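You operate a simulated robot arm through the tools that you are given. There is no shell and no other tool.

You are at the controls of a simulated two-armed robot. One attempt, no reset.

Task
Move the blue tube from the sleeve coupler to the base socket.
Fine: it carries no load. Torque knob at OUT, run the sleeve nut out with the nut driver first, driver back in its cup; the tube stands right down in the base socket. Set down upright: nut driver.

The check looks at the end state, three seconds after you hand in, the way a careful person would. Anything else that was tipped, shoved, dropped, spilled or broken makes it a failure.

Robot
Two 7-joint arms with two-finger parallel grippers on one trunk, on a base that moves. Base frame: it is fixed to the floor where the robot stands at the start and does not move with it; the origin is under the middle of the robot, x ahead of it, y to its left, z up. Lengths are in mm, angles in rad, forces in N, time in s.
The left shoulder is at the start at [71, 156, 1030], the right one opposite. Each reaches about 1231 mm from its shoulder. Places, roughly: base socket [-2600, -1200, 800]; cup seat [-1800, -1000, 800]; nut driver [-1750, -1000, 1000]; sleeve nut [-1800, -1200, 900]; torque knob [-1800, -1000, 1100]; tube (5x5x57 cm) [-1800, -1300, 1200]. Payload 3.91 kg a hand.
Tool frame (each hand has its own): the origin (TCP) lies between the finger pads and is the grasp point; the fingertips stand 30 mm ahead of it; z points along the fingers, y is the line along which they close. Largest opening 110 mm; finger width 20, thickness 10; the body of the gripper, 48 by 112 mm, starts 55 mm behind the TCP.
Orientation is that of the tool frame in the base frame, as [roll, pitch, yaw] about the fixed x, y, z axes, in that order (R = Rz(yaw) Ry(pitch) Rx(roll)). With the fingers straight down and closing along the base's y, the tool's x points along the base's -x, its y along +y and its z along -z.

Tools
- The arms move only by the tool servo_tool. It takes "left_motion", "right_motion" or both (then of equal length, played together; a hand with none holds still); each is a list of rows, each a list of 7 numbers: the turn, a rotation vector about the base's x, y, z in rad, then the shift along the base's x, y, z in m, then the finger opening in m, from 0 to 0.11. In form: [[rx, ry, rz, x, y, z, hand], ...]. A call has 1 to 20 rows; each row shifts and turns the commanded pose from where the row before left it. Each row takes 0.2 s and may step no farther than 50 mm and 0.15 rad from the row before; otherwise, or with a gripper value out of range, the whole call is refused. A pose out of reach is approached as far as the arm can. The call stops where the force on the tool passes 70 N (or 10 N more than at its start, if that is more) or the arm is blocked; 0.2 s more then pass. Each finger travels about 108 mm/s and halts on what it meets, pressing with about 27 N; the grip force reading is that of the motor and also rises with nothing between the fingers. The clock runs only during rows and for 0.2 s after the last one: add rows that do not move to give the fingers time. It gives the time, the measured TCP pose, the force on the tool (base axes), the opening and the grip force at its end, in the units of the frame above (readings bear some noise), with the torque about the TCP (base axes, N m) and any sound that the robot's microphone picked up, and new pictures: "pictures" is both (left out), scene, wrist or none (wrist: the cameras of the hands that moved).
- Cameras (640 x 400 px; columns grow to the right, rows downward): "scene" is now at [149.7, -10.1, 1294]; the picture's right is [-0.01, -1.00, 0.00], its down [-0.31, 0.00, -0.95] and it looks along [0.95, -0.01, -0.31] (base axes); focal length 272 px, centre (320, 200). "left" rides on the left gripper at [72, -17, -103] in its tool frame; the picture's right is [0.23, 0.97, 0.00], its down [-0.76, 0.18, -0.62] and it looks along [-0.61, 0.14, 0.78] (tool axes); focal length 222 px, centre (320, 200). "right" rides on the right gripper at [72, 17, -103] in its tool frame; the picture's right is [-0.23, 0.97, 0.00], its down [-0.76, -0.18, -0.62] and it looks along [-0.61, -0.14, 0.78] (tool axes); focal length 222 px, centre (320, 200). There is no depth. A picture from a camera that has moved, and an enlarged one, comes with that camera's place and axes in the base frame and with its lens. The place of the scene camera against the robot may be out by one fixed shift of up to 18 mm in any direction.
- move_column(by): slides the trunk up (or, below 0, down) by that many mm; the arms and the scene camera ride with it, the base frame stays. It gives what a move gives, with no picture.
- roll_base(legs): drives the robot by 1 to 6 legs, each [ahead, left, turn to the left] in mm, mm and rad, along the robot's own axes; the way and the turn of a leg run together, so that a leg with both is an arc; at most 1500 mm and 3.142 rad a leg. The arms and the cameras ride along, it lands a little off, and it stops where it bumps. It gives what a move gives, and a new picture of the scene camera.
- head_to(pan, tilt): turns the head with the scene camera to pan (to the left, within 1.501 rad either way) and tilt (down, from -0.506 to 1.204), counted from straight ahead of the robot. It gives what a move gives, and a new picture of the scene camera.
- inspect(camera, box): a new picture of the part [left, top, right, bottom] of that camera's present view, enlarged. The clock stands still meanwhile.
- hand_in(): hands the job in; it is judged then, once.

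Places have to be worked out from the pictures, the camera data and where the tool is seen. Open the grippers and draw the arms clear of the work before you hand the job in, unless the task says otherwise.

The tools are called after "Request:" as name(argument=value, ...) on one line, values as JSON. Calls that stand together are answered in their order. servo_tool: Moves the arms, as the interface text tells. Its arguments: {"type":"object","properties":{"left_motion":{"type":"array","items":{"type":"array","items":{"type":"number"}}},"right_motion":{"type":"array","items":{"type":"array","items":{"type":"number"}}},"pictures":{"type":"string","enum":["both","scene","wrist","none"]}},"required":[]} The other tools are called the same way: move_column (by) moves the trunk up or down; roll_base (legs) drives the base; head_to (pan, tilt) turns the head that bears the scene camera; inspect (camera, box) takes an enlarged picture of a part of a camera's view; hand_in () hands the job in.

At the start:

```text
t: 0.0
left_tool_pos: [867.8, 297.1, 1164.9]
left_tcp_rot: [3.141, 0.001, -3.141]
left_ft_force: [0.0, 0.4, 0.3]
left_moment: [0.02, -0.05, -0.02]
left_grip_width: 110.2
left_gripper_force: 0.1
right_tool_pos: [724.5, -368.1, 1238.0]
right_tcp_rot: [-3.14, 0.0, -3.14]
right_ft_force: [0.1, 0.5, 0.5]
right_moment: [0.0, 0.02, -0.03]
right_grip_width: 110.5
right_gripper_force: 0.1
trunk travel left (down, up): [-475.0, 465.0]
robot x, y, heading: [-0.8, -0.1, 0.008]
head pan, tilt (commanded): [-0.014, 0.312]
```

scene: 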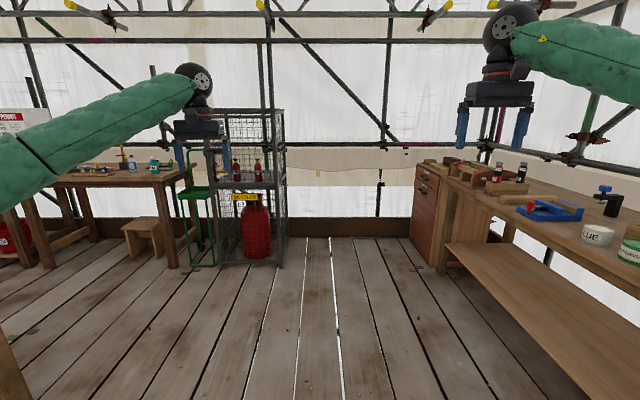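
right: 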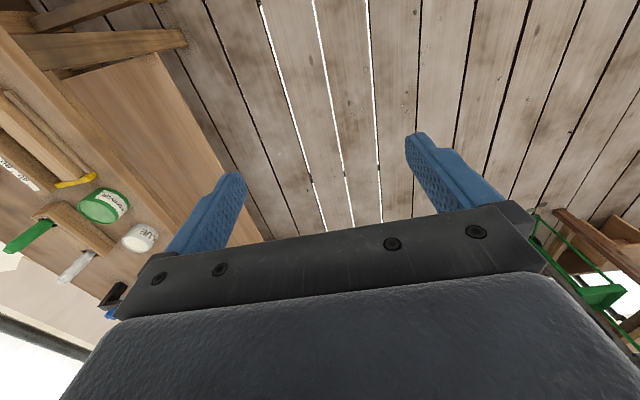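
left: 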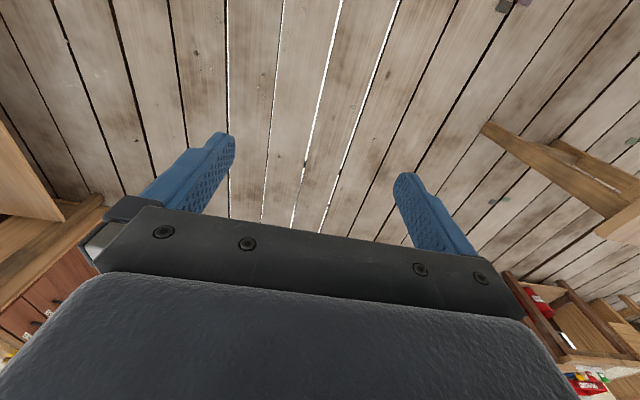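

The work lies behind the robot, at about x = -1800 and y = -1000 to -1300. I'll turn the head right first to see what is there before driving.

Request:
head_to(pan=-1.5, tilt=0.3)

```text
t: 1.6
left_tool_pos: [868.0, 297.0, 1163.6]
left_tcp_rot: [3.141, 0.0, -3.141]
left_ft_force: [0.4, 1.0, 0.3]
left_moment: [-0.02, -0.01, 0.03]
left_grip_width: 109.9
left_gripper_force: 0.0
right_tool_pos: [724.6, -367.2, 1239.3]
right_tcp_rot: [-3.14, 0.0, -3.141]
right_ft_force: [0.2, 0.0, -0.1]
right_moment: [0.04, 0.03, 0.05]
right_grip_width: 110.0
right_gripper_force: 0.0
trunk travel left (down, up): [-475.0, 465.0]
robot x, y, heading: [-1.3, 1.0, 0.003]
head pan, tilt (commanded): [-1.499, 0.3]
camera scene: at [63.1, -101.9, 1295.1], right [-1.0, -0.07, 0.0], down [-0.02, 0.29, -0.96], along [0.07, -0.95, -0.3], focal length 272 px, centre (320, 200)
```

scene: 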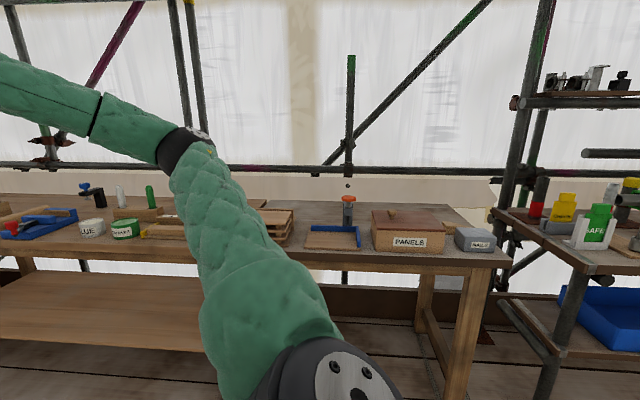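

The bench runs along the robot's right side. I'll draw both hands in toward the trunk so they don't sweep anything when the robot turns.

Request:
servo_tool(left_motion=[[0, 0, 0, -0.05, 0, 0, 0.11], [0, 0, 0, -0.05, 0, 0, 0.11], [0, 0, 0, -0.05, 0, 0, 0.11], [0, 0, 0, -0.05, 0, 0, 0.11], [0, 0, 0, -0.05, 0, 0, 0.11], [0, 0, 0, -0.05, 0, 0, 0.11], [0, 0, 0, -0.05, 0, 0, 0.11], [0, 0, 0, -0.05, 0, 0, 0.11]], right_motion=[[0, 0, 0, -0.05, 0, 0, 0.11], [0, 0, 0, -0.05, 0, 0, 0.11], [0, 0, 0, -0.05, 0, 0, 0.11], [0, 0, 0, -0.05, 0, 0, 0.11], [0, 0, 0, -0.05, 0, 0, 0.11], [0, 0, 0, -0.025, 0, 0, 0.11], [0, 0, 0, 0, 0, 0, 0.11], [0, 0, 0, 0, 0, 0, 0.11]], pictures="scene")

Request:
head_to(pan=1.5, tilt=0.3)

```text
t: 3.4
left_tool_pos: [467.5, 292.4, 1162.8]
left_tcp_rot: [-3.139, 0.0, 3.14]
left_ft_force: [-0.1, 0.3, 0.7]
left_moment: [0.02, -0.01, 0.0]
left_grip_width: 110.0
left_gripper_force: 0.0
right_tool_pos: [448.7, -368.6, 1237.1]
right_tcp_rot: [3.141, 0.001, 3.141]
right_ft_force: [0.3, -0.3, -0.1]
right_moment: [-0.01, -0.04, -0.01]
right_grip_width: 109.9
right_gripper_force: 0.1
trunk travel left (down, up): [-475.0, 465.0]
robot x, y, heading: [4.9, 1.0, 0.006]
head pan, tilt (commanded): [-1.499, 0.3]
camera scene: at [61.4, -101.8, 1295.3], right [-1.0, -0.07, 0.0], down [-0.02, 0.29, -0.96], along [0.07, -0.95, -0.3], focal length 272 px, centre (320, 200)
```

scene: 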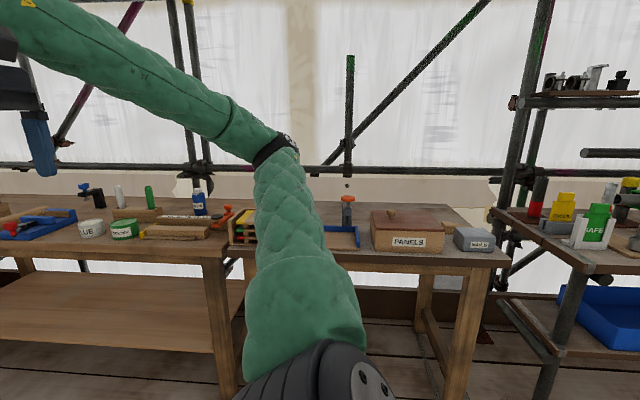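

```text
t: 6.0
left_tool_pos: [469.3, 294.5, 1161.5]
left_tcp_rot: [-3.141, 0.0, 3.141]
left_ft_force: [-0.6, -1.8, 0.4]
left_moment: [0.03, 0.03, 0.01]
left_grip_width: 109.8
left_gripper_force: 0.1
right_tool_pos: [451.2, -367.2, 1237.0]
right_tcp_rot: [-3.142, -0.001, -3.141]
right_ft_force: [0.8, 0.0, -0.1]
right_moment: [0.03, -0.02, -0.01]
right_grip_width: 110.1
right_gripper_force: 0.1
trunk travel left (down, up): [-475.0, 465.0]
robot x, y, heading: [-1.7, -1.6, -0.004]
head pan, tilt (commanded): [1.499, 0.3]
camera scene: at [62.8, 84.4, 1295.2], right [1.0, -0.07, 0.0], down [-0.02, -0.29, -0.96], along [0.07, 0.95, -0.3], focal length 272 px, centre (320, 200)
```

scene: 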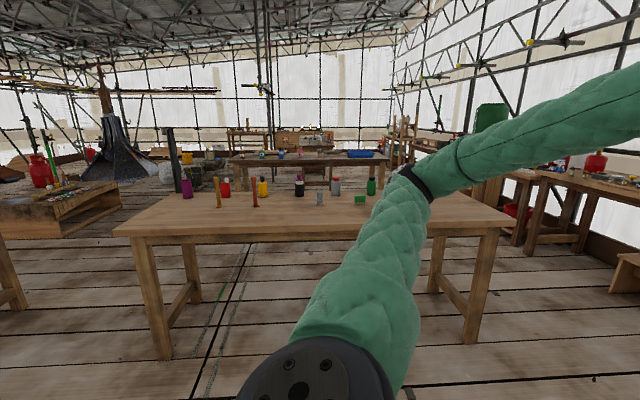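

The left table stands well clear (about 1.4 m off), so with the hands tucked there is room to turn. I'll point the head forward and turn right in place, to face between the bench and the area behind.

Request:
head_to(pan=0.0, tilt=0.35)

Request:
roll_base(legs=[[0, 0, -2.4]])

```text
t: 7.6
left_tool_pos: [468.6, 293.8, 1161.2]
left_tcp_rot: [-3.141, 0.0, -3.141]
left_ft_force: [-0.6, 0.2, 0.1]
left_moment: [-0.01, 0.0, -0.02]
left_grip_width: 110.1
left_gripper_force: 0.1
right_tool_pos: [451.1, -367.7, 1237.1]
right_tcp_rot: [-3.141, 0.001, 3.141]
right_ft_force: [-0.7, -0.8, -0.7]
right_moment: [-0.04, 0.01, 0.01]
right_grip_width: 110.0
right_gripper_force: 0.0
trunk travel left (down, up): [-475.0, 465.0]
robot x, y, heading: [-0.2, -5.5, -0.0]
head pan, tilt (commanded): [0.0, 0.351]
camera scene: at [149.2, -8.7, 1290.4], right [0.0, -1.0, 0.0], down [-0.34, 0.0, -0.94], along [0.94, 0.0, -0.34], focal length 272 px, centre (320, 200)
```

scene: 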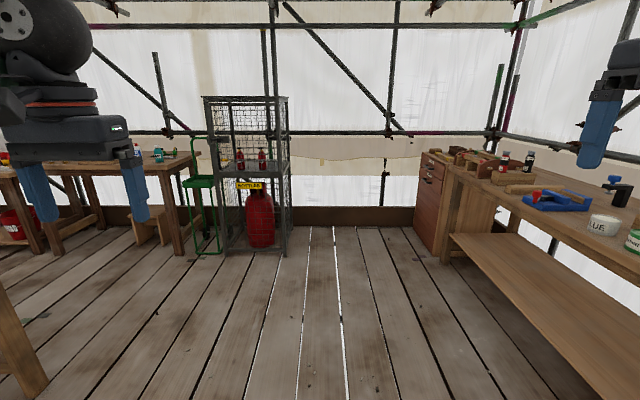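

```text
t: 13.7
left_tool_pos: [-148.5, -532.7, 1161.7]
left_tcp_rot: [-3.141, 0.001, 0.739]
left_ft_force: [-0.3, 0.4, 0.2]
left_moment: [-0.01, 0.0, 0.02]
left_grip_width: 110.0
left_gripper_force: 0.2
right_tool_pos: [-581.7, -31.6, 1236.7]
right_tcp_rot: [3.141, 0.001, 0.738]
right_ft_force: [0.4, 0.3, -0.5]
right_moment: [-0.04, 0.0, 0.0]
right_grip_width: 110.1
right_gripper_force: 0.0
trunk travel left (down, up): [-475.0, 465.0]
robot x, y, heading: [-1.1, 5.1, -2.404]
head pan, tilt (commanded): [0.0, 0.351]
camera scene: at [-100.7, -105.2, 1290.4], right [-0.67, 0.74, 0.0], down [0.25, 0.23, -0.94], along [-0.69, -0.63, -0.34], focal length 272 px, centre (320, 200)
```

scene: 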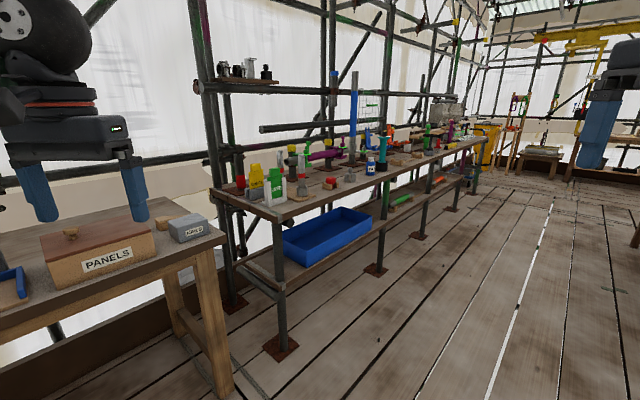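

The scaffold bench shows, with a tall blue tube standing near column 353. I'll enlarge that part.

Request:
inspect(camera="scene", box=[200, 50, 500, 240])

```text
2.11 times, centred on (350, 145) of scene
camera zoom: at [-100.7, -105.2, 1290.4], right [-0.67, 0.74, 0.0], down [0.25, 0.23, -0.94], along [-0.69, -0.63, -0.34], focal length 572 px, centre (257, 316)
```

zoom: 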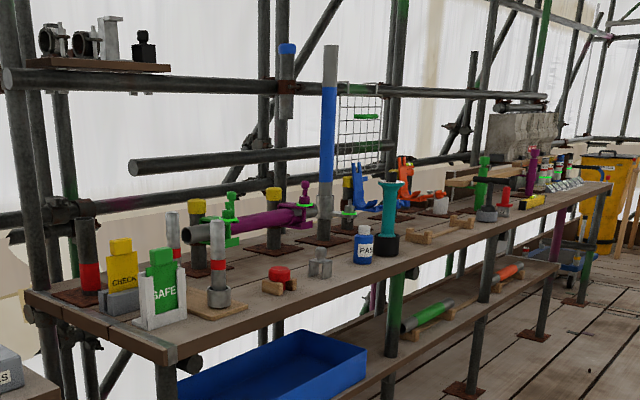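

The tube stands at about x = -1800, y = -1300, and the cyan driver in its black cup is at about (-1700, -1000). I'll face the bench (heading -1.57) and strafe right along it, staying about 1 m back.

Request:
roll_base(legs=[[0, 0, 0.833], [0, -1400, 0], [0, -500, 0]])

```text
t: 25.4
left_tool_pos: [-1618.0, -456.1, 1162.0]
left_tcp_rot: [-3.142, 0.0, 1.567]
left_ft_force: [-1.0, 0.2, 0.2]
left_moment: [0.01, -0.02, -0.01]
left_grip_width: 109.8
left_gripper_force: 0.1
right_tool_pos: [-2279.7, -433.6, 1237.3]
right_tcp_rot: [-3.141, -0.001, 1.566]
right_ft_force: [-1.1, -0.6, 0.0]
right_moment: [0.05, -0.04, 0.01]
right_grip_width: 109.8
right_gripper_force: 0.1
trunk travel left (down, up): [-475.0, 465.0]
robot x, y, heading: [-1908.3, 18.2, -1.575]
head pan, tilt (commanded): [0.0, 0.351]
camera scene: at [-1904.6, -137.0, 1290.4], right [-1.0, 0.01, 0.0], down [0.0, 0.34, -0.94], along [-0.01, -0.94, -0.34], focal length 272 px, centre (320, 200)
```

scene: 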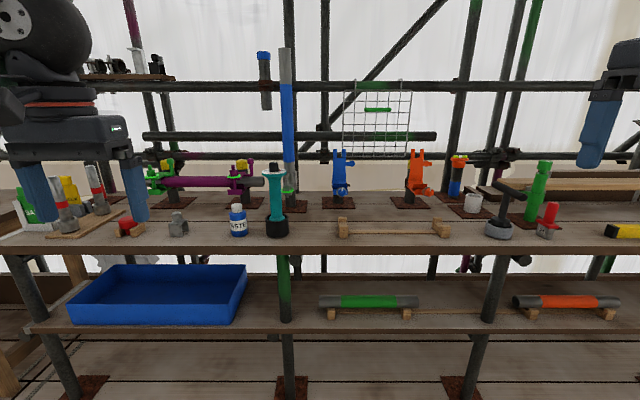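

Request:
inspect(camera="scene", box=[215, 40, 355, 250])

Request:
inspect(camera="scene", box=[320, 130, 480, 250])

Request:
inspect(camera="scene", box=[440, 130, 640, 250])

```text
1.90 times, centred on (285, 145) of scene
camera zoom: at [-1904.6, -137.0, 1290.4], right [-1.0, 0.01, 0.0], down [0.0, 0.34, -0.94], along [-0.01, -0.94, -0.34], focal length 518 px, centre (387, 305)
```

zoom: 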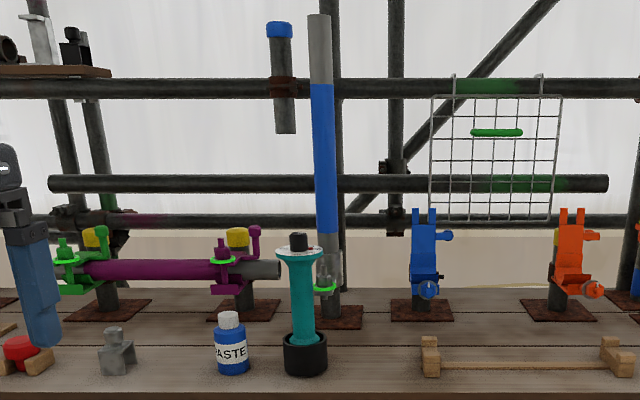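

```text
3.33 times, centred on (400, 190) of scene
camera zoom: at [-1904.6, -137.0, 1290.4], right [-1.0, 0.01, 0.0], down [0.0, 0.34, -0.94], along [-0.01, -0.94, -0.34], focal length 906 px, centre (53, 233)
```

zoom: 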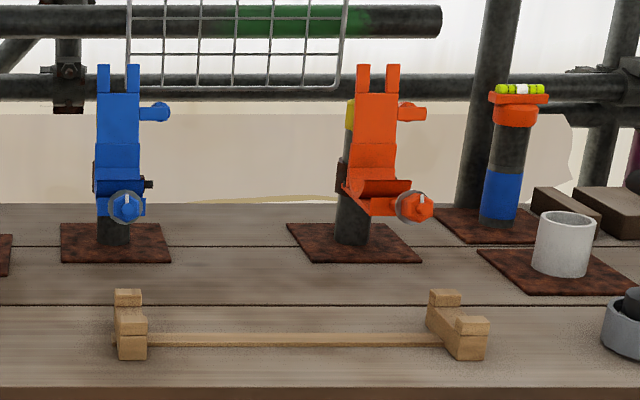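

```text
3.20 times, centred on (540, 190) of scene
camera zoom: at [-1904.6, -137.0, 1290.4], right [-1.0, 0.01, 0.0], down [0.0, 0.34, -0.94], along [-0.01, -0.94, -0.34], focal length 870 px, centre (-384, 232)
```

zoom: 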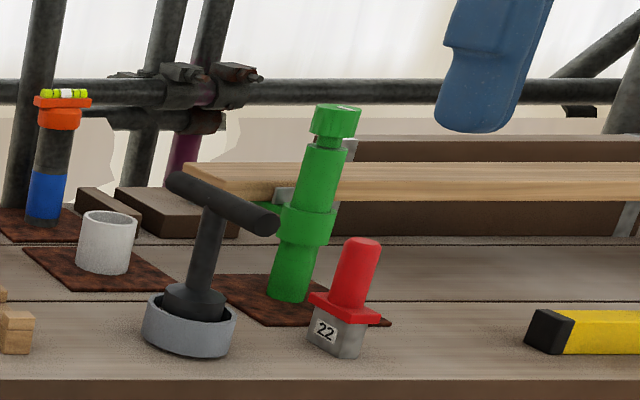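

The tube stands in a grey coupler with a green ring and an upright nut. The driver is cyan with a black knob on top, and the base socket looks like the pale cup on a rust plate near x = -2600. I'll drive about 380 mm closer and look down in detail.

Request:
roll_base(legs=[[380, -100, 0]])

Request:
head_to(pan=0.3, tilt=0.55)

```text
t: 27.9
left_tool_pos: [-1714.1, -842.7, 1160.8]
left_tcp_rot: [3.142, -0.002, 1.575]
left_ft_force: [-0.2, 0.3, 0.0]
left_moment: [0.04, 0.01, 0.0]
left_grip_width: 110.1
left_gripper_force: 0.0
right_tool_pos: [-2375.6, -828.7, 1236.4]
right_tcp_rot: [3.141, -0.003, 1.572]
right_ft_force: [-0.3, 1.2, -0.5]
right_moment: [0.01, -0.02, -0.02]
right_grip_width: 109.8
right_gripper_force: 0.0
trunk travel left (down, up): [-475.0, 465.0]
robot x, y, heading: [-2011.4, -377.1, -1.566]
head pan, tilt (commanded): [0.0, 0.351]
camera scene: at [-2004.3, -528.0, 1290.3], right [-1.0, 0.0, 0.0], down [0.0, 0.34, -0.94], along [0.0, -0.94, -0.34], focal length 272 px, centre (320, 200)
```

scene: 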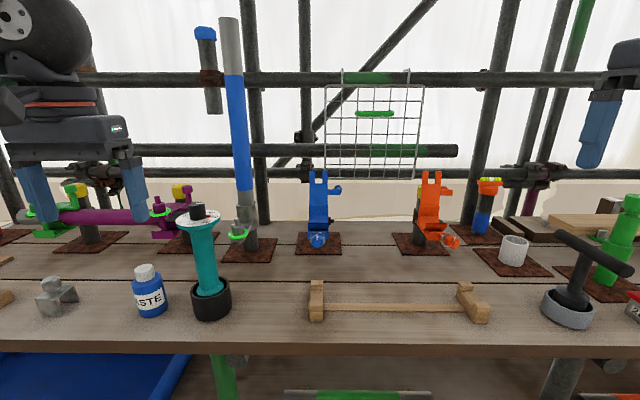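

```text
t: 28.7
left_tool_pos: [-1713.4, -842.3, 1162.7]
left_tcp_rot: [-3.141, 0.0, 1.573]
left_ft_force: [-0.3, -0.1, 0.7]
left_moment: [-0.01, 0.02, 0.0]
left_grip_width: 109.9
left_gripper_force: 0.1
right_tool_pos: [-2375.3, -827.2, 1237.3]
right_tcp_rot: [-3.141, -0.002, 1.575]
right_ft_force: [-0.1, 0.4, 0.0]
right_moment: [-0.02, -0.03, 0.02]
right_grip_width: 110.0
right_gripper_force: 0.0
trunk travel left (down, up): [-475.0, 465.0]
robot x, y, heading: [-2013.6, -376.8, -1.566]
head pan, tilt (commanded): [0.3, 0.55]
camera scene: at [-1977.6, -519.6, 1272.2], right [-0.95, -0.3, 0.0], down [-0.16, 0.5, -0.85], along [0.26, -0.81, -0.52], focal length 272 px, centre (320, 200)
```

scene: 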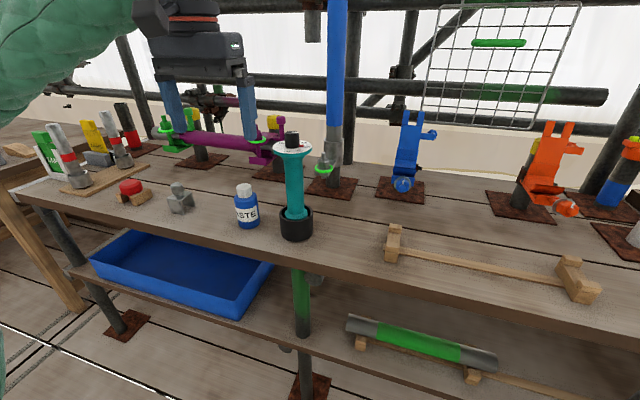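

Request:
inspect(camera="scene", box=[250, 120, 360, 250])

Request:
inspect(camera="scene", box=[265, 125, 325, 165])

Request:
inspect(camera="scene", box=[300, 120, 370, 200])

```text
3.08 times, centred on (305, 185) of scene
camera zoom: at [-1977.6, -519.6, 1272.2], right [-0.95, -0.3, 0.0], down [-0.16, 0.5, -0.85], along [0.26, -0.81, -0.52], focal length 836 px, centre (366, 246)
```

zoom: 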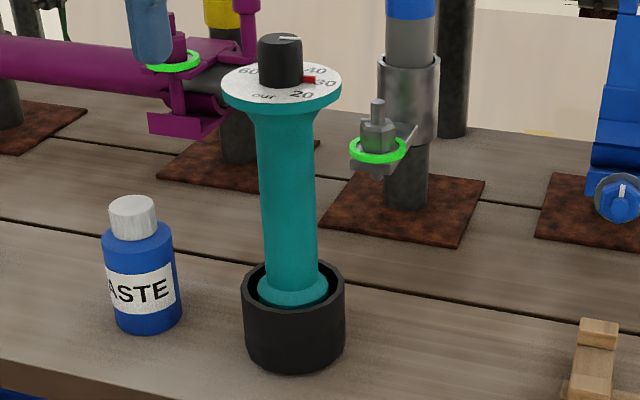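

```text
10.00 times, centred on (295, 145) of scene
camera zoom: at [-1977.6, -519.6, 1272.2], right [-0.95, -0.3, 0.0], down [-0.16, 0.5, -0.85], along [0.26, -0.81, -0.52], focal length 2717 px, centre (570, 750)
```

zoom: 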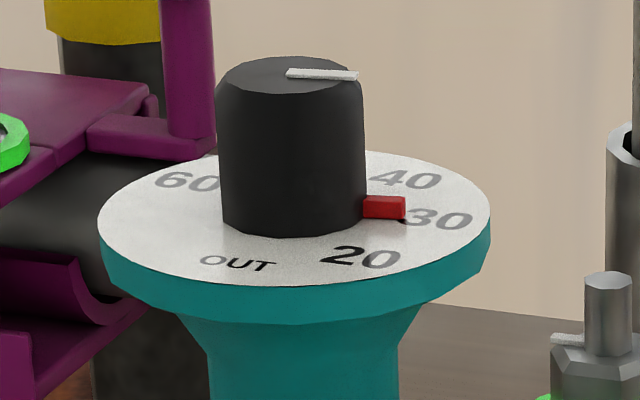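

```text
5.00 times, centred on (335, 160) of scene
camera zoom: at [-1977.6, -519.6, 1272.2], right [-0.95, -0.3, 0.0], down [-0.16, 0.5, -0.85], along [0.26, -0.81, -0.52], focal length 1358 px, centre (245, 400)
```

zoom: 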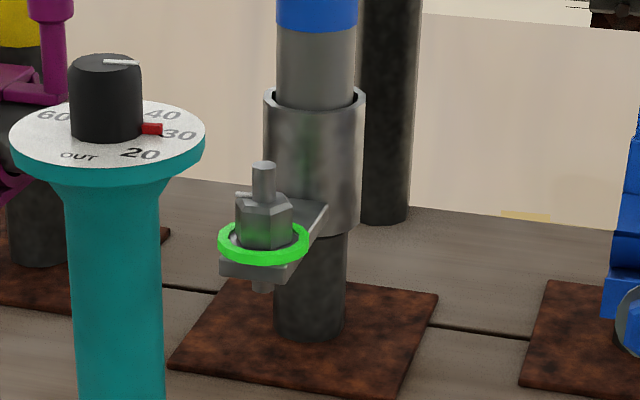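

The dial reads 20, 30, 40, 60 and OUT, with the red pointer at 30, so the knob must turn clockwise (seen from above) to OUT. I'll check the left wrist camera for a closer view from above.

Request:
inspect(camera="left", box=[0, 0, 640, 400])

Request:
inspect(camera="right", box=[0, 0, 640, 400])

```text
1.00 times, centred on (320, 200) of left (not enlarged: the box is as wide or as high as the picture)
camera zoom: at [-1732.1, -771.4, 1264.9], right [0.97, 0.23, 0.0], down [0.18, -0.76, 0.62], along [0.14, -0.61, -0.78], focal length 222 px, centre (320, 200)
```

zoom: 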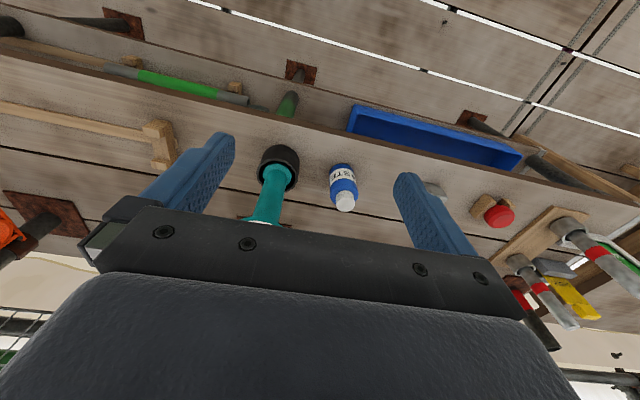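

```text
1.00 times, centred on (320, 200) of right (not enlarged: the box is as wide or as high as the picture)
camera zoom: at [-2358.5, -754.2, 1340.3], right [0.97, -0.22, 0.0], down [-0.17, -0.76, 0.62], along [-0.14, -0.61, -0.78], focal length 222 px, centre (320, 200)
```

zoom: 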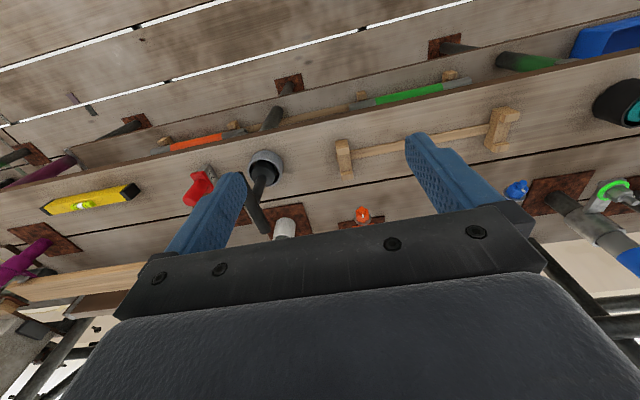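

From the two cameras I judge the driver axis at about (-1764, -1003), its dial at z ≈ 1075 and the knob top at about 1110. I'll bring the open left hand just short of and above the dial, so its camera sees the dial between the fingers.

Request:
servo_tool(left_motion=[[0, 0, 0, -0.015, 0, 0.02, 0.11], [0, 0, 0, -0.02, -0.035, 0.01, 0.11], [0, 0, 0, 0, -0.035, 0, 0.11], [0, 0, 0, 0, 0, 0, 0.11]], pictures="both")

```text
t: 29.7
left_tool_pos: [-1753.3, -914.4, 1191.1]
left_tcp_rot: [-3.141, -0.001, 1.574]
left_ft_force: [0.0, -0.9, 0.9]
left_moment: [0.01, 0.02, -0.01]
left_grip_width: 110.1
left_gripper_force: 0.1
right_tool_pos: [-2376.1, -826.2, 1237.3]
right_tcp_rot: [-3.141, 0.0, 1.574]
right_ft_force: [-0.4, 0.3, -0.1]
right_moment: [-0.03, 0.0, -0.01]
right_grip_width: 110.1
right_gripper_force: 0.0
trunk travel left (down, up): [-475.0, 465.0]
robot x, y, heading: [-2006.7, -373.2, -1.569]
head pan, tilt (commanded): [0.3, 0.55]
camera scene: at [-1977.7, -519.5, 1272.2], right [-0.95, -0.3, 0.0], down [-0.16, 0.5, -0.85], along [0.26, -0.81, -0.52], focal length 272 px, centre (320, 200)
camera left: at [-1770.6, -842.5, 1294.2], right [0.97, 0.23, 0.0], down [0.18, -0.76, 0.62], along [0.14, -0.61, -0.78], focal length 222 px, centre (320, 200)
```

scene: 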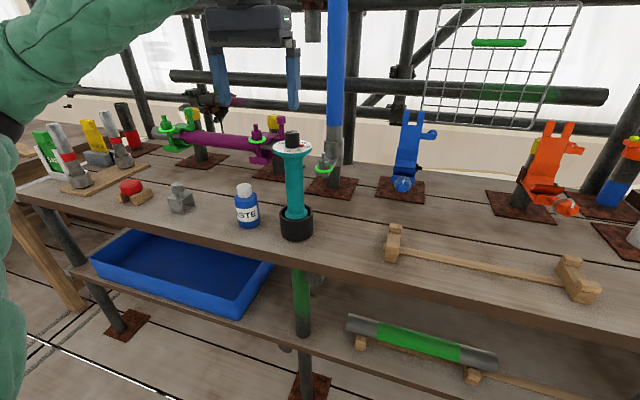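
left: 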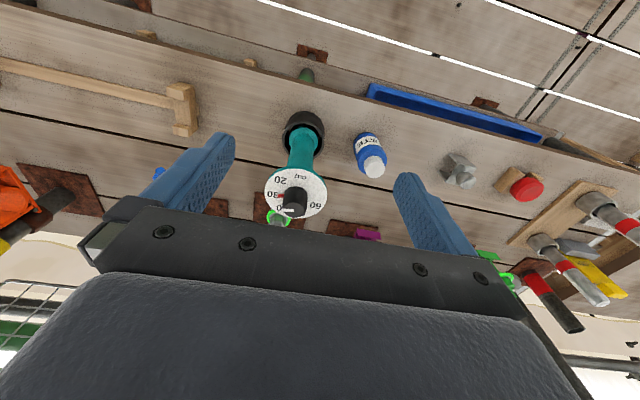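

Request:
inspect(camera="left", box=[240, 100, 360, 235])

Request:
inspect(camera="scene", box=[250, 120, 360, 250])

```text
2.96 times, centred on (300, 168) of left
camera zoom: at [-1770.6, -842.5, 1294.2], right [0.97, 0.23, 0.0], down [0.18, -0.76, 0.62], along [0.14, -0.61, -0.78], focal length 658 px, centre (379, 296)
```

zoom: 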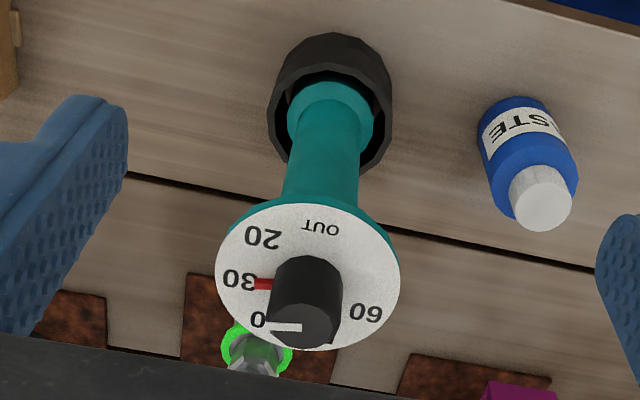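

```text
3.08 times, centred on (305, 185) of scene
camera zoom: at [-1977.7, -519.5, 1272.2], right [-0.95, -0.3, 0.0], down [-0.16, 0.5, -0.85], along [0.26, -0.81, -0.52], focal length 836 px, centre (366, 246)
```

zoom: 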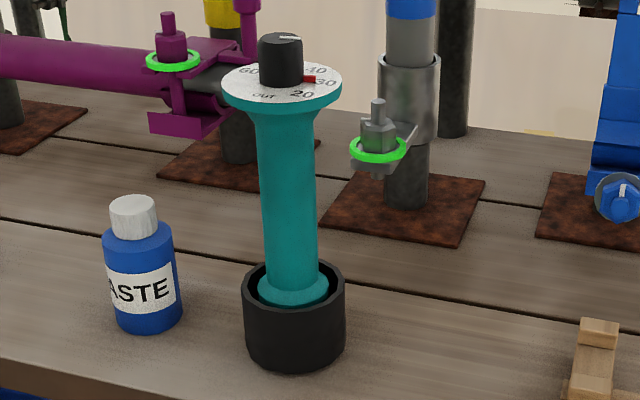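

The dial's centre works out at about (-1762, -1014, 1072), with OUT facing +y (toward the robot), 20, then 30 facing -x, so about -105° about z is needed. I'll move above the knob, pre-turning the hand +0.9 rad so the turn stays mid-range, and check alignment.

Request:
servo_tool(left_motion=[[0, 0, 0.15, -0.009, -0.04, 0, 0.11], [0, 0, 0.15, 0, -0.04, 0, 0.11], [0, 0, 0.15, 0, -0.02, 0, 0.11], [0, 0, 0.15, 0, 0, 0, 0.11], [0, 0, 0.15, 0, 0, 0, 0.11], [0, 0, 0.15, 0, 0, -0.015, 0.11], [0, 0, 0, 0, 0, 0, 0.11]], pictures="both")

```text
t: 31.3
left_tool_pos: [-1758.7, -1011.8, 1176.0]
left_tcp_rot: [-3.141, -0.001, 2.477]
left_ft_force: [0.1, -0.3, 0.7]
left_moment: [-0.01, -0.03, 0.03]
left_grip_width: 109.9
left_gripper_force: 0.0
right_tool_pos: [-2375.2, -827.4, 1236.1]
right_tcp_rot: [3.141, 0.001, 1.574]
right_ft_force: [-0.2, -0.4, -0.7]
right_moment: [-0.01, 0.01, 0.03]
right_grip_width: 109.9
right_gripper_force: 0.1
trunk travel left (down, up): [-475.0, 465.0]
robot x, y, heading: [-2012.5, -373.2, -1.562]
head pan, tilt (commanded): [0.3, 0.55]
camera scene: at [-1977.9, -519.3, 1272.2], right [-0.95, -0.3, 0.0], down [-0.16, 0.5, -0.85], along [0.26, -0.81, -0.52], focal length 272 px, centre (320, 200)
camera left: at [-1827.3, -981.9, 1278.4], right [0.42, 0.91, 0.0], down [0.71, -0.33, 0.62], along [0.57, -0.26, -0.78], focal length 222 px, centre (320, 200)
```

scene: 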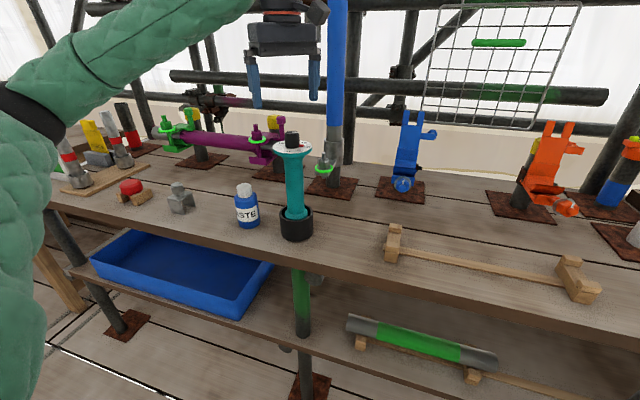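
left: 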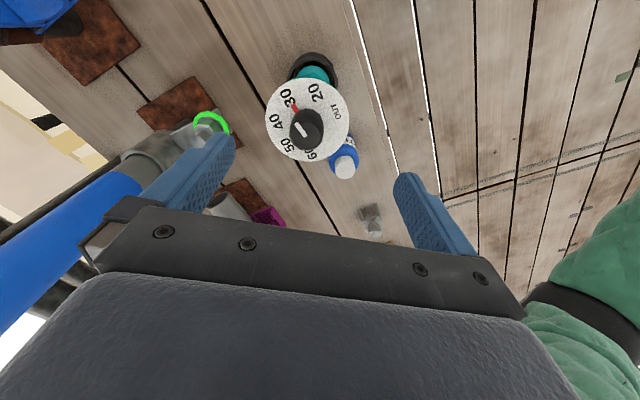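

I'll zoom this view to fix the knob's position more exactly before going down.

Request:
inspect(camera="left", box=[255, 60, 365, 175])

Request:
inspect(camera="scene", box=[240, 20, 340, 170])

```text
3.48 times, centred on (310, 118) of left
camera zoom: at [-1827.3, -981.9, 1278.4], right [0.42, 0.91, 0.0], down [0.71, -0.33, 0.62], along [0.57, -0.26, -0.78], focal length 773 px, centre (355, 487)
```

zoom: 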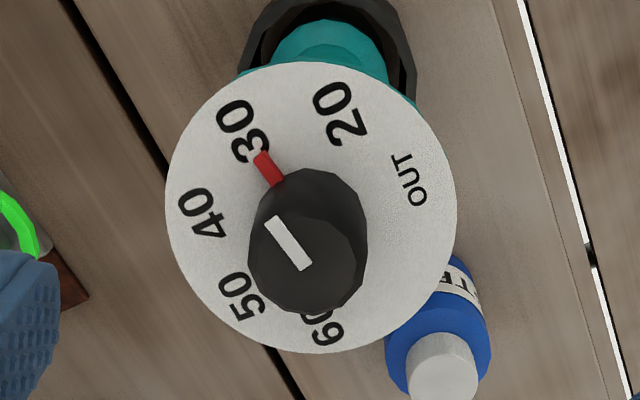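

```text
2.67 times, centred on (290, 95) of scene
camera zoom: at [-1977.9, -519.3, 1272.2], right [-0.95, -0.3, 0.0], down [-0.16, 0.5, -0.85], along [0.26, -0.81, -0.52], focal length 725 px, centre (400, 480)
```

zoom: 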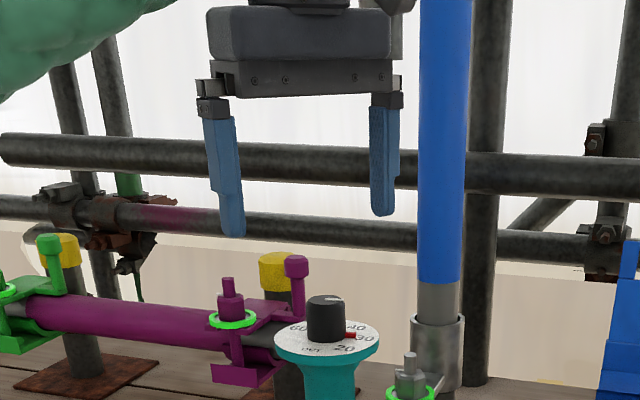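

Triangulating both wrist views, the knob axis is at about (-1763.5, -1024), with the dial at z ≈ 1057 and knob top ≈ 1089; the scene camera seems to read about 10 mm high. I'll centre over it and lower so the fingertips straddle only the upper knob, above the red pointer.

Request:
servo_tool(left_motion=[[0, 0, 0, -0.005, -0.012, 0, 0.11], [0, 0, 0, 0, 0, -0.03, 0.11], [0, 0, 0, 0, 0, -0.025, 0.11], [0, 0, 0, 0, 0, -0.017, 0.11], [0, 0, 0, 0, 0, 0, 0.11]], pictures="both")

Request:
inspect(camera="scene", box=[240, 80, 340, 170])

```text
t: 32.5
left_tool_pos: [-1763.2, -1024.2, 1104.9]
left_tcp_rot: [3.142, -0.002, 2.475]
left_ft_force: [0.0, 0.8, 0.7]
left_moment: [-0.03, -0.02, -0.02]
left_grip_width: 110.1
left_gripper_force: 0.1
right_tool_pos: [-2376.3, -827.7, 1236.7]
right_tcp_rot: [3.141, 0.0, 1.575]
right_ft_force: [-0.1, 0.2, -0.4]
right_moment: [-0.02, 0.0, -0.04]
right_grip_width: 109.7
right_gripper_force: 0.0
trunk travel left (down, up): [-475.0, 465.0]
robot x, y, heading: [-2011.8, -378.9, -1.565]
head pan, tilt (commanded): [0.3, 0.55]
camera scene: at [-1977.8, -519.4, 1272.2], right [-0.95, -0.3, 0.0], down [-0.16, 0.5, -0.85], along [0.26, -0.81, -0.52], focal length 272 px, centre (320, 200)
camera left: at [-1830.7, -994.2, 1207.6], right [0.42, 0.91, 0.0], down [0.71, -0.33, 0.62], along [0.56, -0.26, -0.78], focal length 222 px, centre (320, 200)
```

scene: 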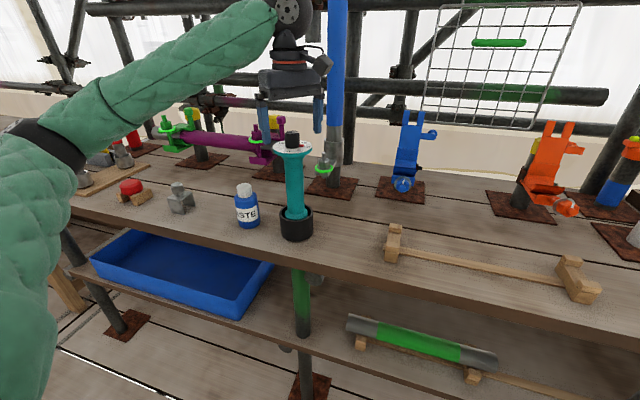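
left: 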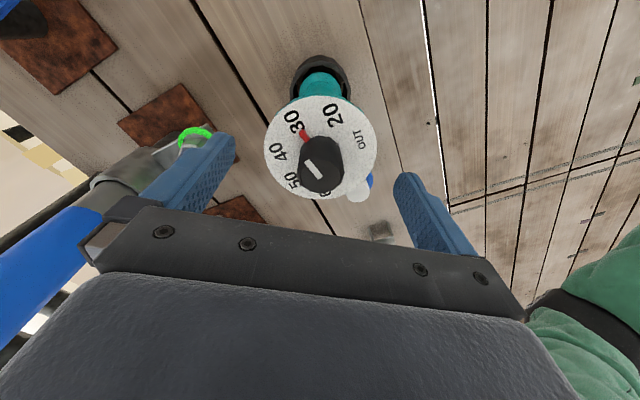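

```text
4.44 times, centred on (290, 125) of scene
camera zoom: at [-1977.8, -519.4, 1272.2], right [-0.95, -0.3, 0.0], down [-0.16, 0.5, -0.85], along [0.26, -0.81, -0.52], focal length 1208 px, centre (453, 533)
```

zoom: 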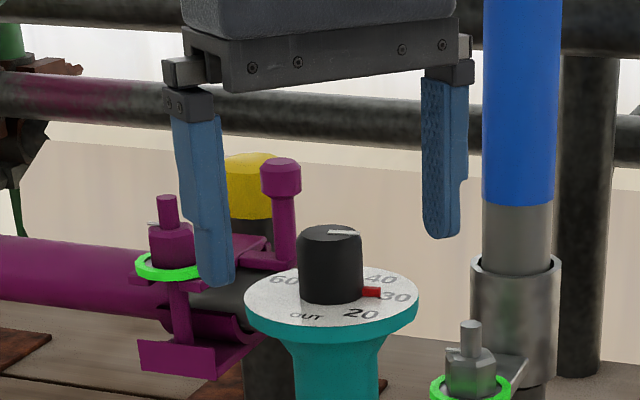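

The dial seems at z ≈ 1051 and the knob top ≈ 1085, and the fingers straddle it centred. I'll lower 12 mm more and narrow the fingers to about 50 mm to check centring before gripping.

Request:
servo_tool(left_motion=[[0, 0, 0, 0, 0, -0.012, 0.11], [0, 0, 0, 0, 0, 0, 0.05], [0, 0, 0, 0, 0, 0, 0.05], [0, 0, 0, 0, 0, 0, 0.05]], pictures="both")

Request:
inspect(camera="scene", box=[240, 80, 340, 170])

Request:
inspect(camera="left", box=[220, 80, 420, 240])

```text
t: 33.5
left_tool_pos: [-1763.1, -1024.3, 1092.8]
left_tcp_rot: [3.141, 0.0, 2.475]
left_ft_force: [-0.4, 1.0, 0.9]
left_moment: [0.01, 0.02, 0.03]
left_grip_width: 50.0
left_gripper_force: 0.0
right_tool_pos: [-2375.9, -827.9, 1237.0]
right_tcp_rot: [3.141, -0.001, 1.577]
right_ft_force: [-0.1, -0.3, -1.2]
right_moment: [0.05, -0.02, -0.01]
right_grip_width: 109.9
right_gripper_force: 0.0
trunk travel left (down, up): [-475.0, 465.0]
robot x, y, heading: [-2011.2, -373.9, -1.571]
head pan, tilt (commanded): [0.3, 0.55]
camera scene: at [-1977.7, -519.6, 1272.2], right [-0.95, -0.3, 0.0], down [-0.16, 0.5, -0.85], along [0.26, -0.81, -0.52], focal length 272 px, centre (320, 200)
camera left: at [-1830.5, -994.2, 1196.1], right [0.42, 0.91, 0.0], down [0.71, -0.33, 0.62], along [0.56, -0.26, -0.78], focal length 222 px, centre (320, 200)
```

scene: 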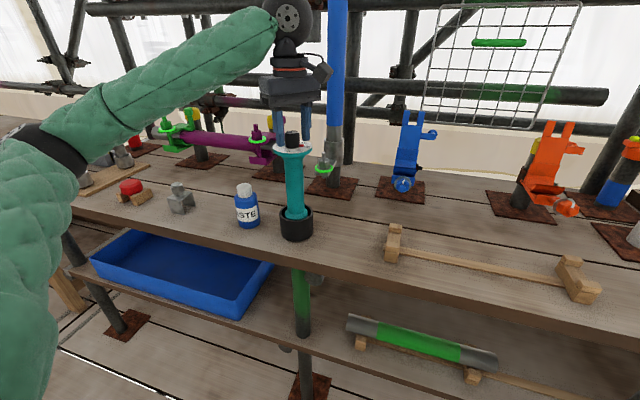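
left: 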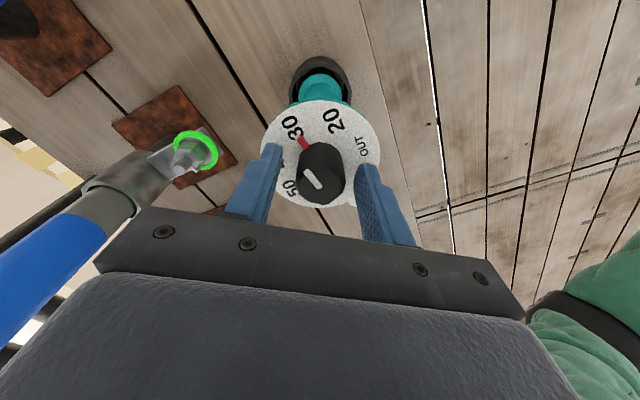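

```text
4.44 times, centred on (290, 125) of scene
camera zoom: at [-1977.7, -519.6, 1272.2], right [-0.95, -0.3, 0.0], down [-0.16, 0.5, -0.85], along [0.26, -0.81, -0.52], focal length 1208 px, centre (453, 533)
```

zoom: 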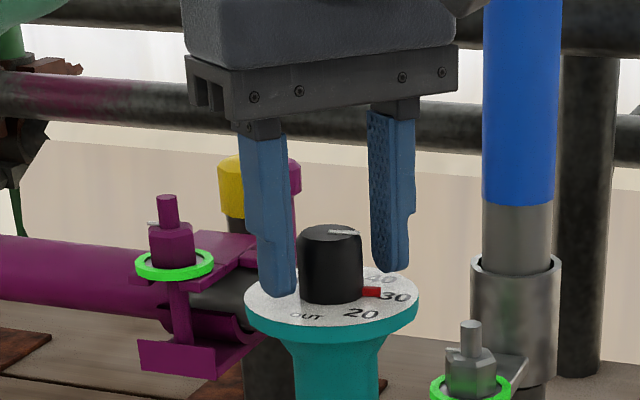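

```text
2.50 times, centred on (320, 160) of left
camera zoom: at [-1830.5, -994.2, 1196.1], right [0.42, 0.91, 0.0], down [0.71, -0.33, 0.62], along [0.56, -0.26, -0.78], focal length 555 px, centre (320, 300)
```

zoom: 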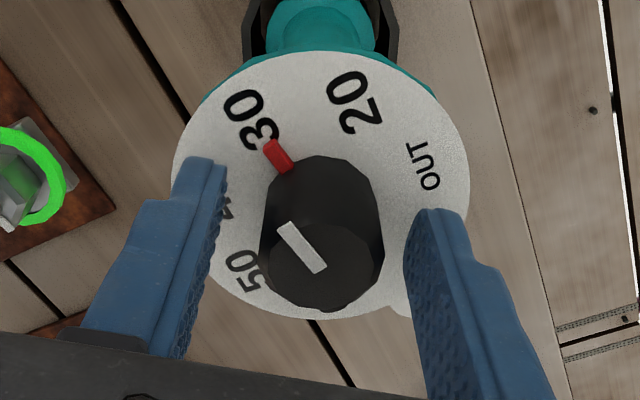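

The knob sits centred between the fingertips, just clear of the dial and pointer. I'll close on it.

Request:
servo_tool(left_motion=[[0, 0, 0, 0, 0, 0, 0.02], [0, 0, 0, 0, 0, 0, 0.02], [0, 0, 0, 0, 0, 0, 0.02]], pictures="both")

Request:
inspect(camera="left", box=[220, 80, 420, 240])

```text
t: 34.3
left_tool_pos: [-1762.4, -1024.4, 1093.2]
left_tcp_rot: [3.141, 0.001, 2.475]
left_ft_force: [1.4, -0.5, 0.9]
left_moment: [0.03, -0.14, -0.04]
left_grip_width: 31.0
left_gripper_force: 27.1
right_tool_pos: [-2376.5, -827.7, 1236.8]
right_tcp_rot: [3.141, -0.001, 1.575]
right_ft_force: [-0.7, 0.1, 0.2]
right_moment: [0.0, -0.03, 0.01]
right_grip_width: 110.1
right_gripper_force: 0.1
trunk travel left (down, up): [-475.0, 465.0]
robot x, y, heading: [-2010.5, -373.7, -1.569]
head pan, tilt (commanded): [0.3, 0.55]
camera scene: at [-1977.5, -519.6, 1272.2], right [-0.95, -0.3, 0.0], down [-0.16, 0.5, -0.85], along [0.26, -0.81, -0.52], focal length 272 px, centre (320, 200)
camera left: at [-1830.4, -994.2, 1196.2], right [0.42, 0.91, 0.0], down [0.71, -0.33, 0.62], along [0.56, -0.26, -0.78], focal length 222 px, centre (320, 200)
```

scene: 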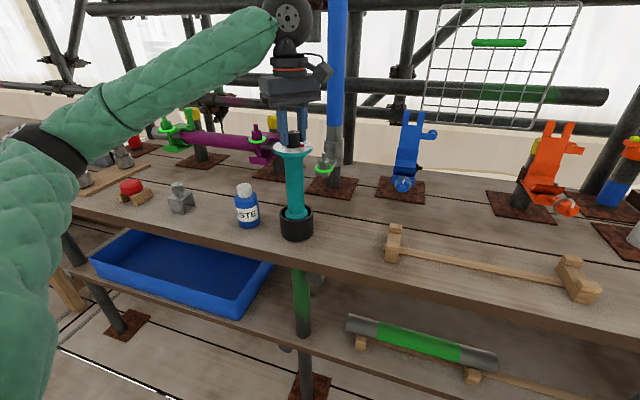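
left: 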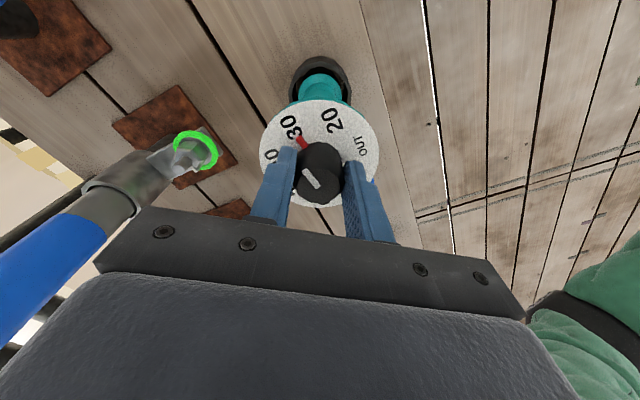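

```text
2.50 times, centred on (320, 160) of left
camera zoom: at [-1830.4, -994.2, 1196.2], right [0.42, 0.91, 0.0], down [0.71, -0.33, 0.62], along [0.56, -0.26, -0.78], focal length 555 px, centre (320, 300)
```

zoom: 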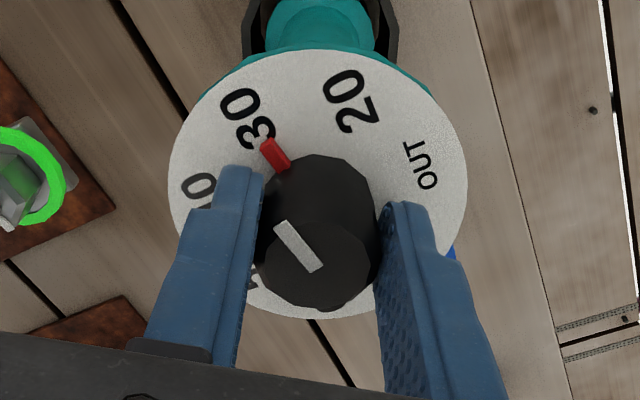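

The knob is gripped (31 mm, 27 N) with little side force. I'll turn clockwise by 0.45 rad and see whether the dial stays still.

Request:
servo_tool(left_motion=[[0, 0, -0.15, 0, 0, 0, 0.02], [0, 0, -0.15, 0, 0, 0, 0.02], [0, 0, -0.15, 0, 0, 0, 0.02], [0, 0, 0, 0, 0, 0, 0.02]], pictures="both")

Request:
inspect(camera="left", box=[220, 80, 420, 240])

Request:
inspect(camera="scene", box=[240, 80, 340, 170])

```text
t: 35.3
left_tool_pos: [-1763.5, -1024.8, 1092.6]
left_tcp_rot: [-3.141, 0.0, 2.022]
left_ft_force: [3.8, 2.0, 5.5]
left_moment: [0.55, -0.25, 0.01]
left_grip_width: 31.5
left_gripper_force: 26.6
right_tool_pos: [-2376.7, -827.5, 1236.7]
right_tcp_rot: [3.14, 0.0, 1.576]
right_ft_force: [-0.5, 0.2, -0.3]
right_moment: [0.01, 0.01, -0.01]
right_grip_width: 110.2
right_gripper_force: 0.0
trunk travel left (down, up): [-475.0, 465.0]
robot x, y, heading: [-2010.6, -377.4, -1.565]
head pan, tilt (commanded): [0.3, 0.55]
camera scene: at [-1977.4, -519.1, 1272.3], right [-0.95, -0.3, 0.0], down [-0.16, 0.5, -0.85], along [0.26, -0.81, -0.52], focal length 272 px, centre (320, 200)
camera left: at [-1809.8, -967.2, 1196.3], right [0.78, 0.63, 0.0], down [0.49, -0.61, 0.62], along [0.39, -0.48, -0.78], focal length 222 px, centre (320, 200)
```

scene: 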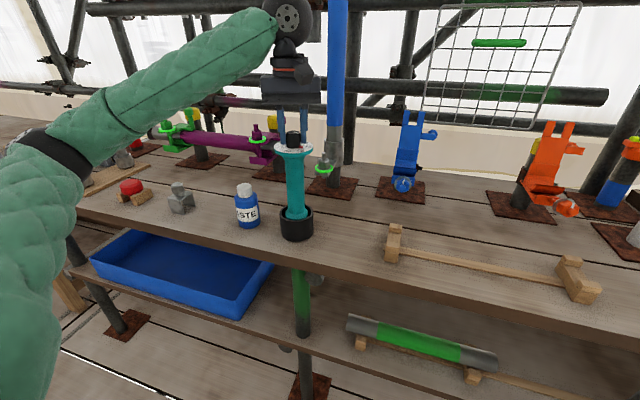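
left: 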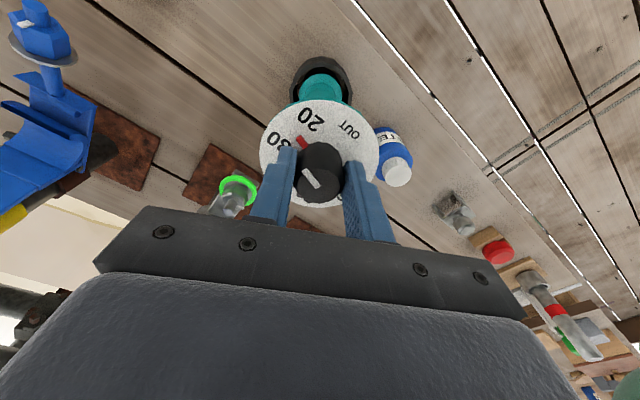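

```text
2.50 times, centred on (320, 160) of left
camera zoom: at [-1809.8, -967.2, 1196.3], right [0.78, 0.63, 0.0], down [0.49, -0.61, 0.62], along [0.39, -0.48, -0.78], focal length 555 px, centre (320, 300)
```

zoom: 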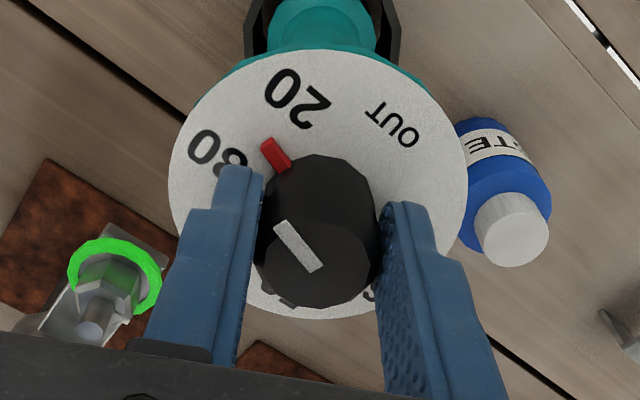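

```text
4.44 times, centred on (290, 125) of scene
camera zoom: at [-1977.4, -519.1, 1272.3], right [-0.95, -0.3, 0.0], down [-0.16, 0.5, -0.85], along [0.26, -0.81, -0.52], focal length 1208 px, centre (453, 533)
```

zoom: 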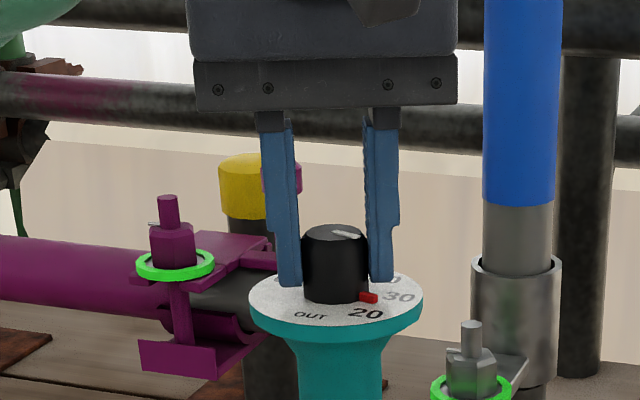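

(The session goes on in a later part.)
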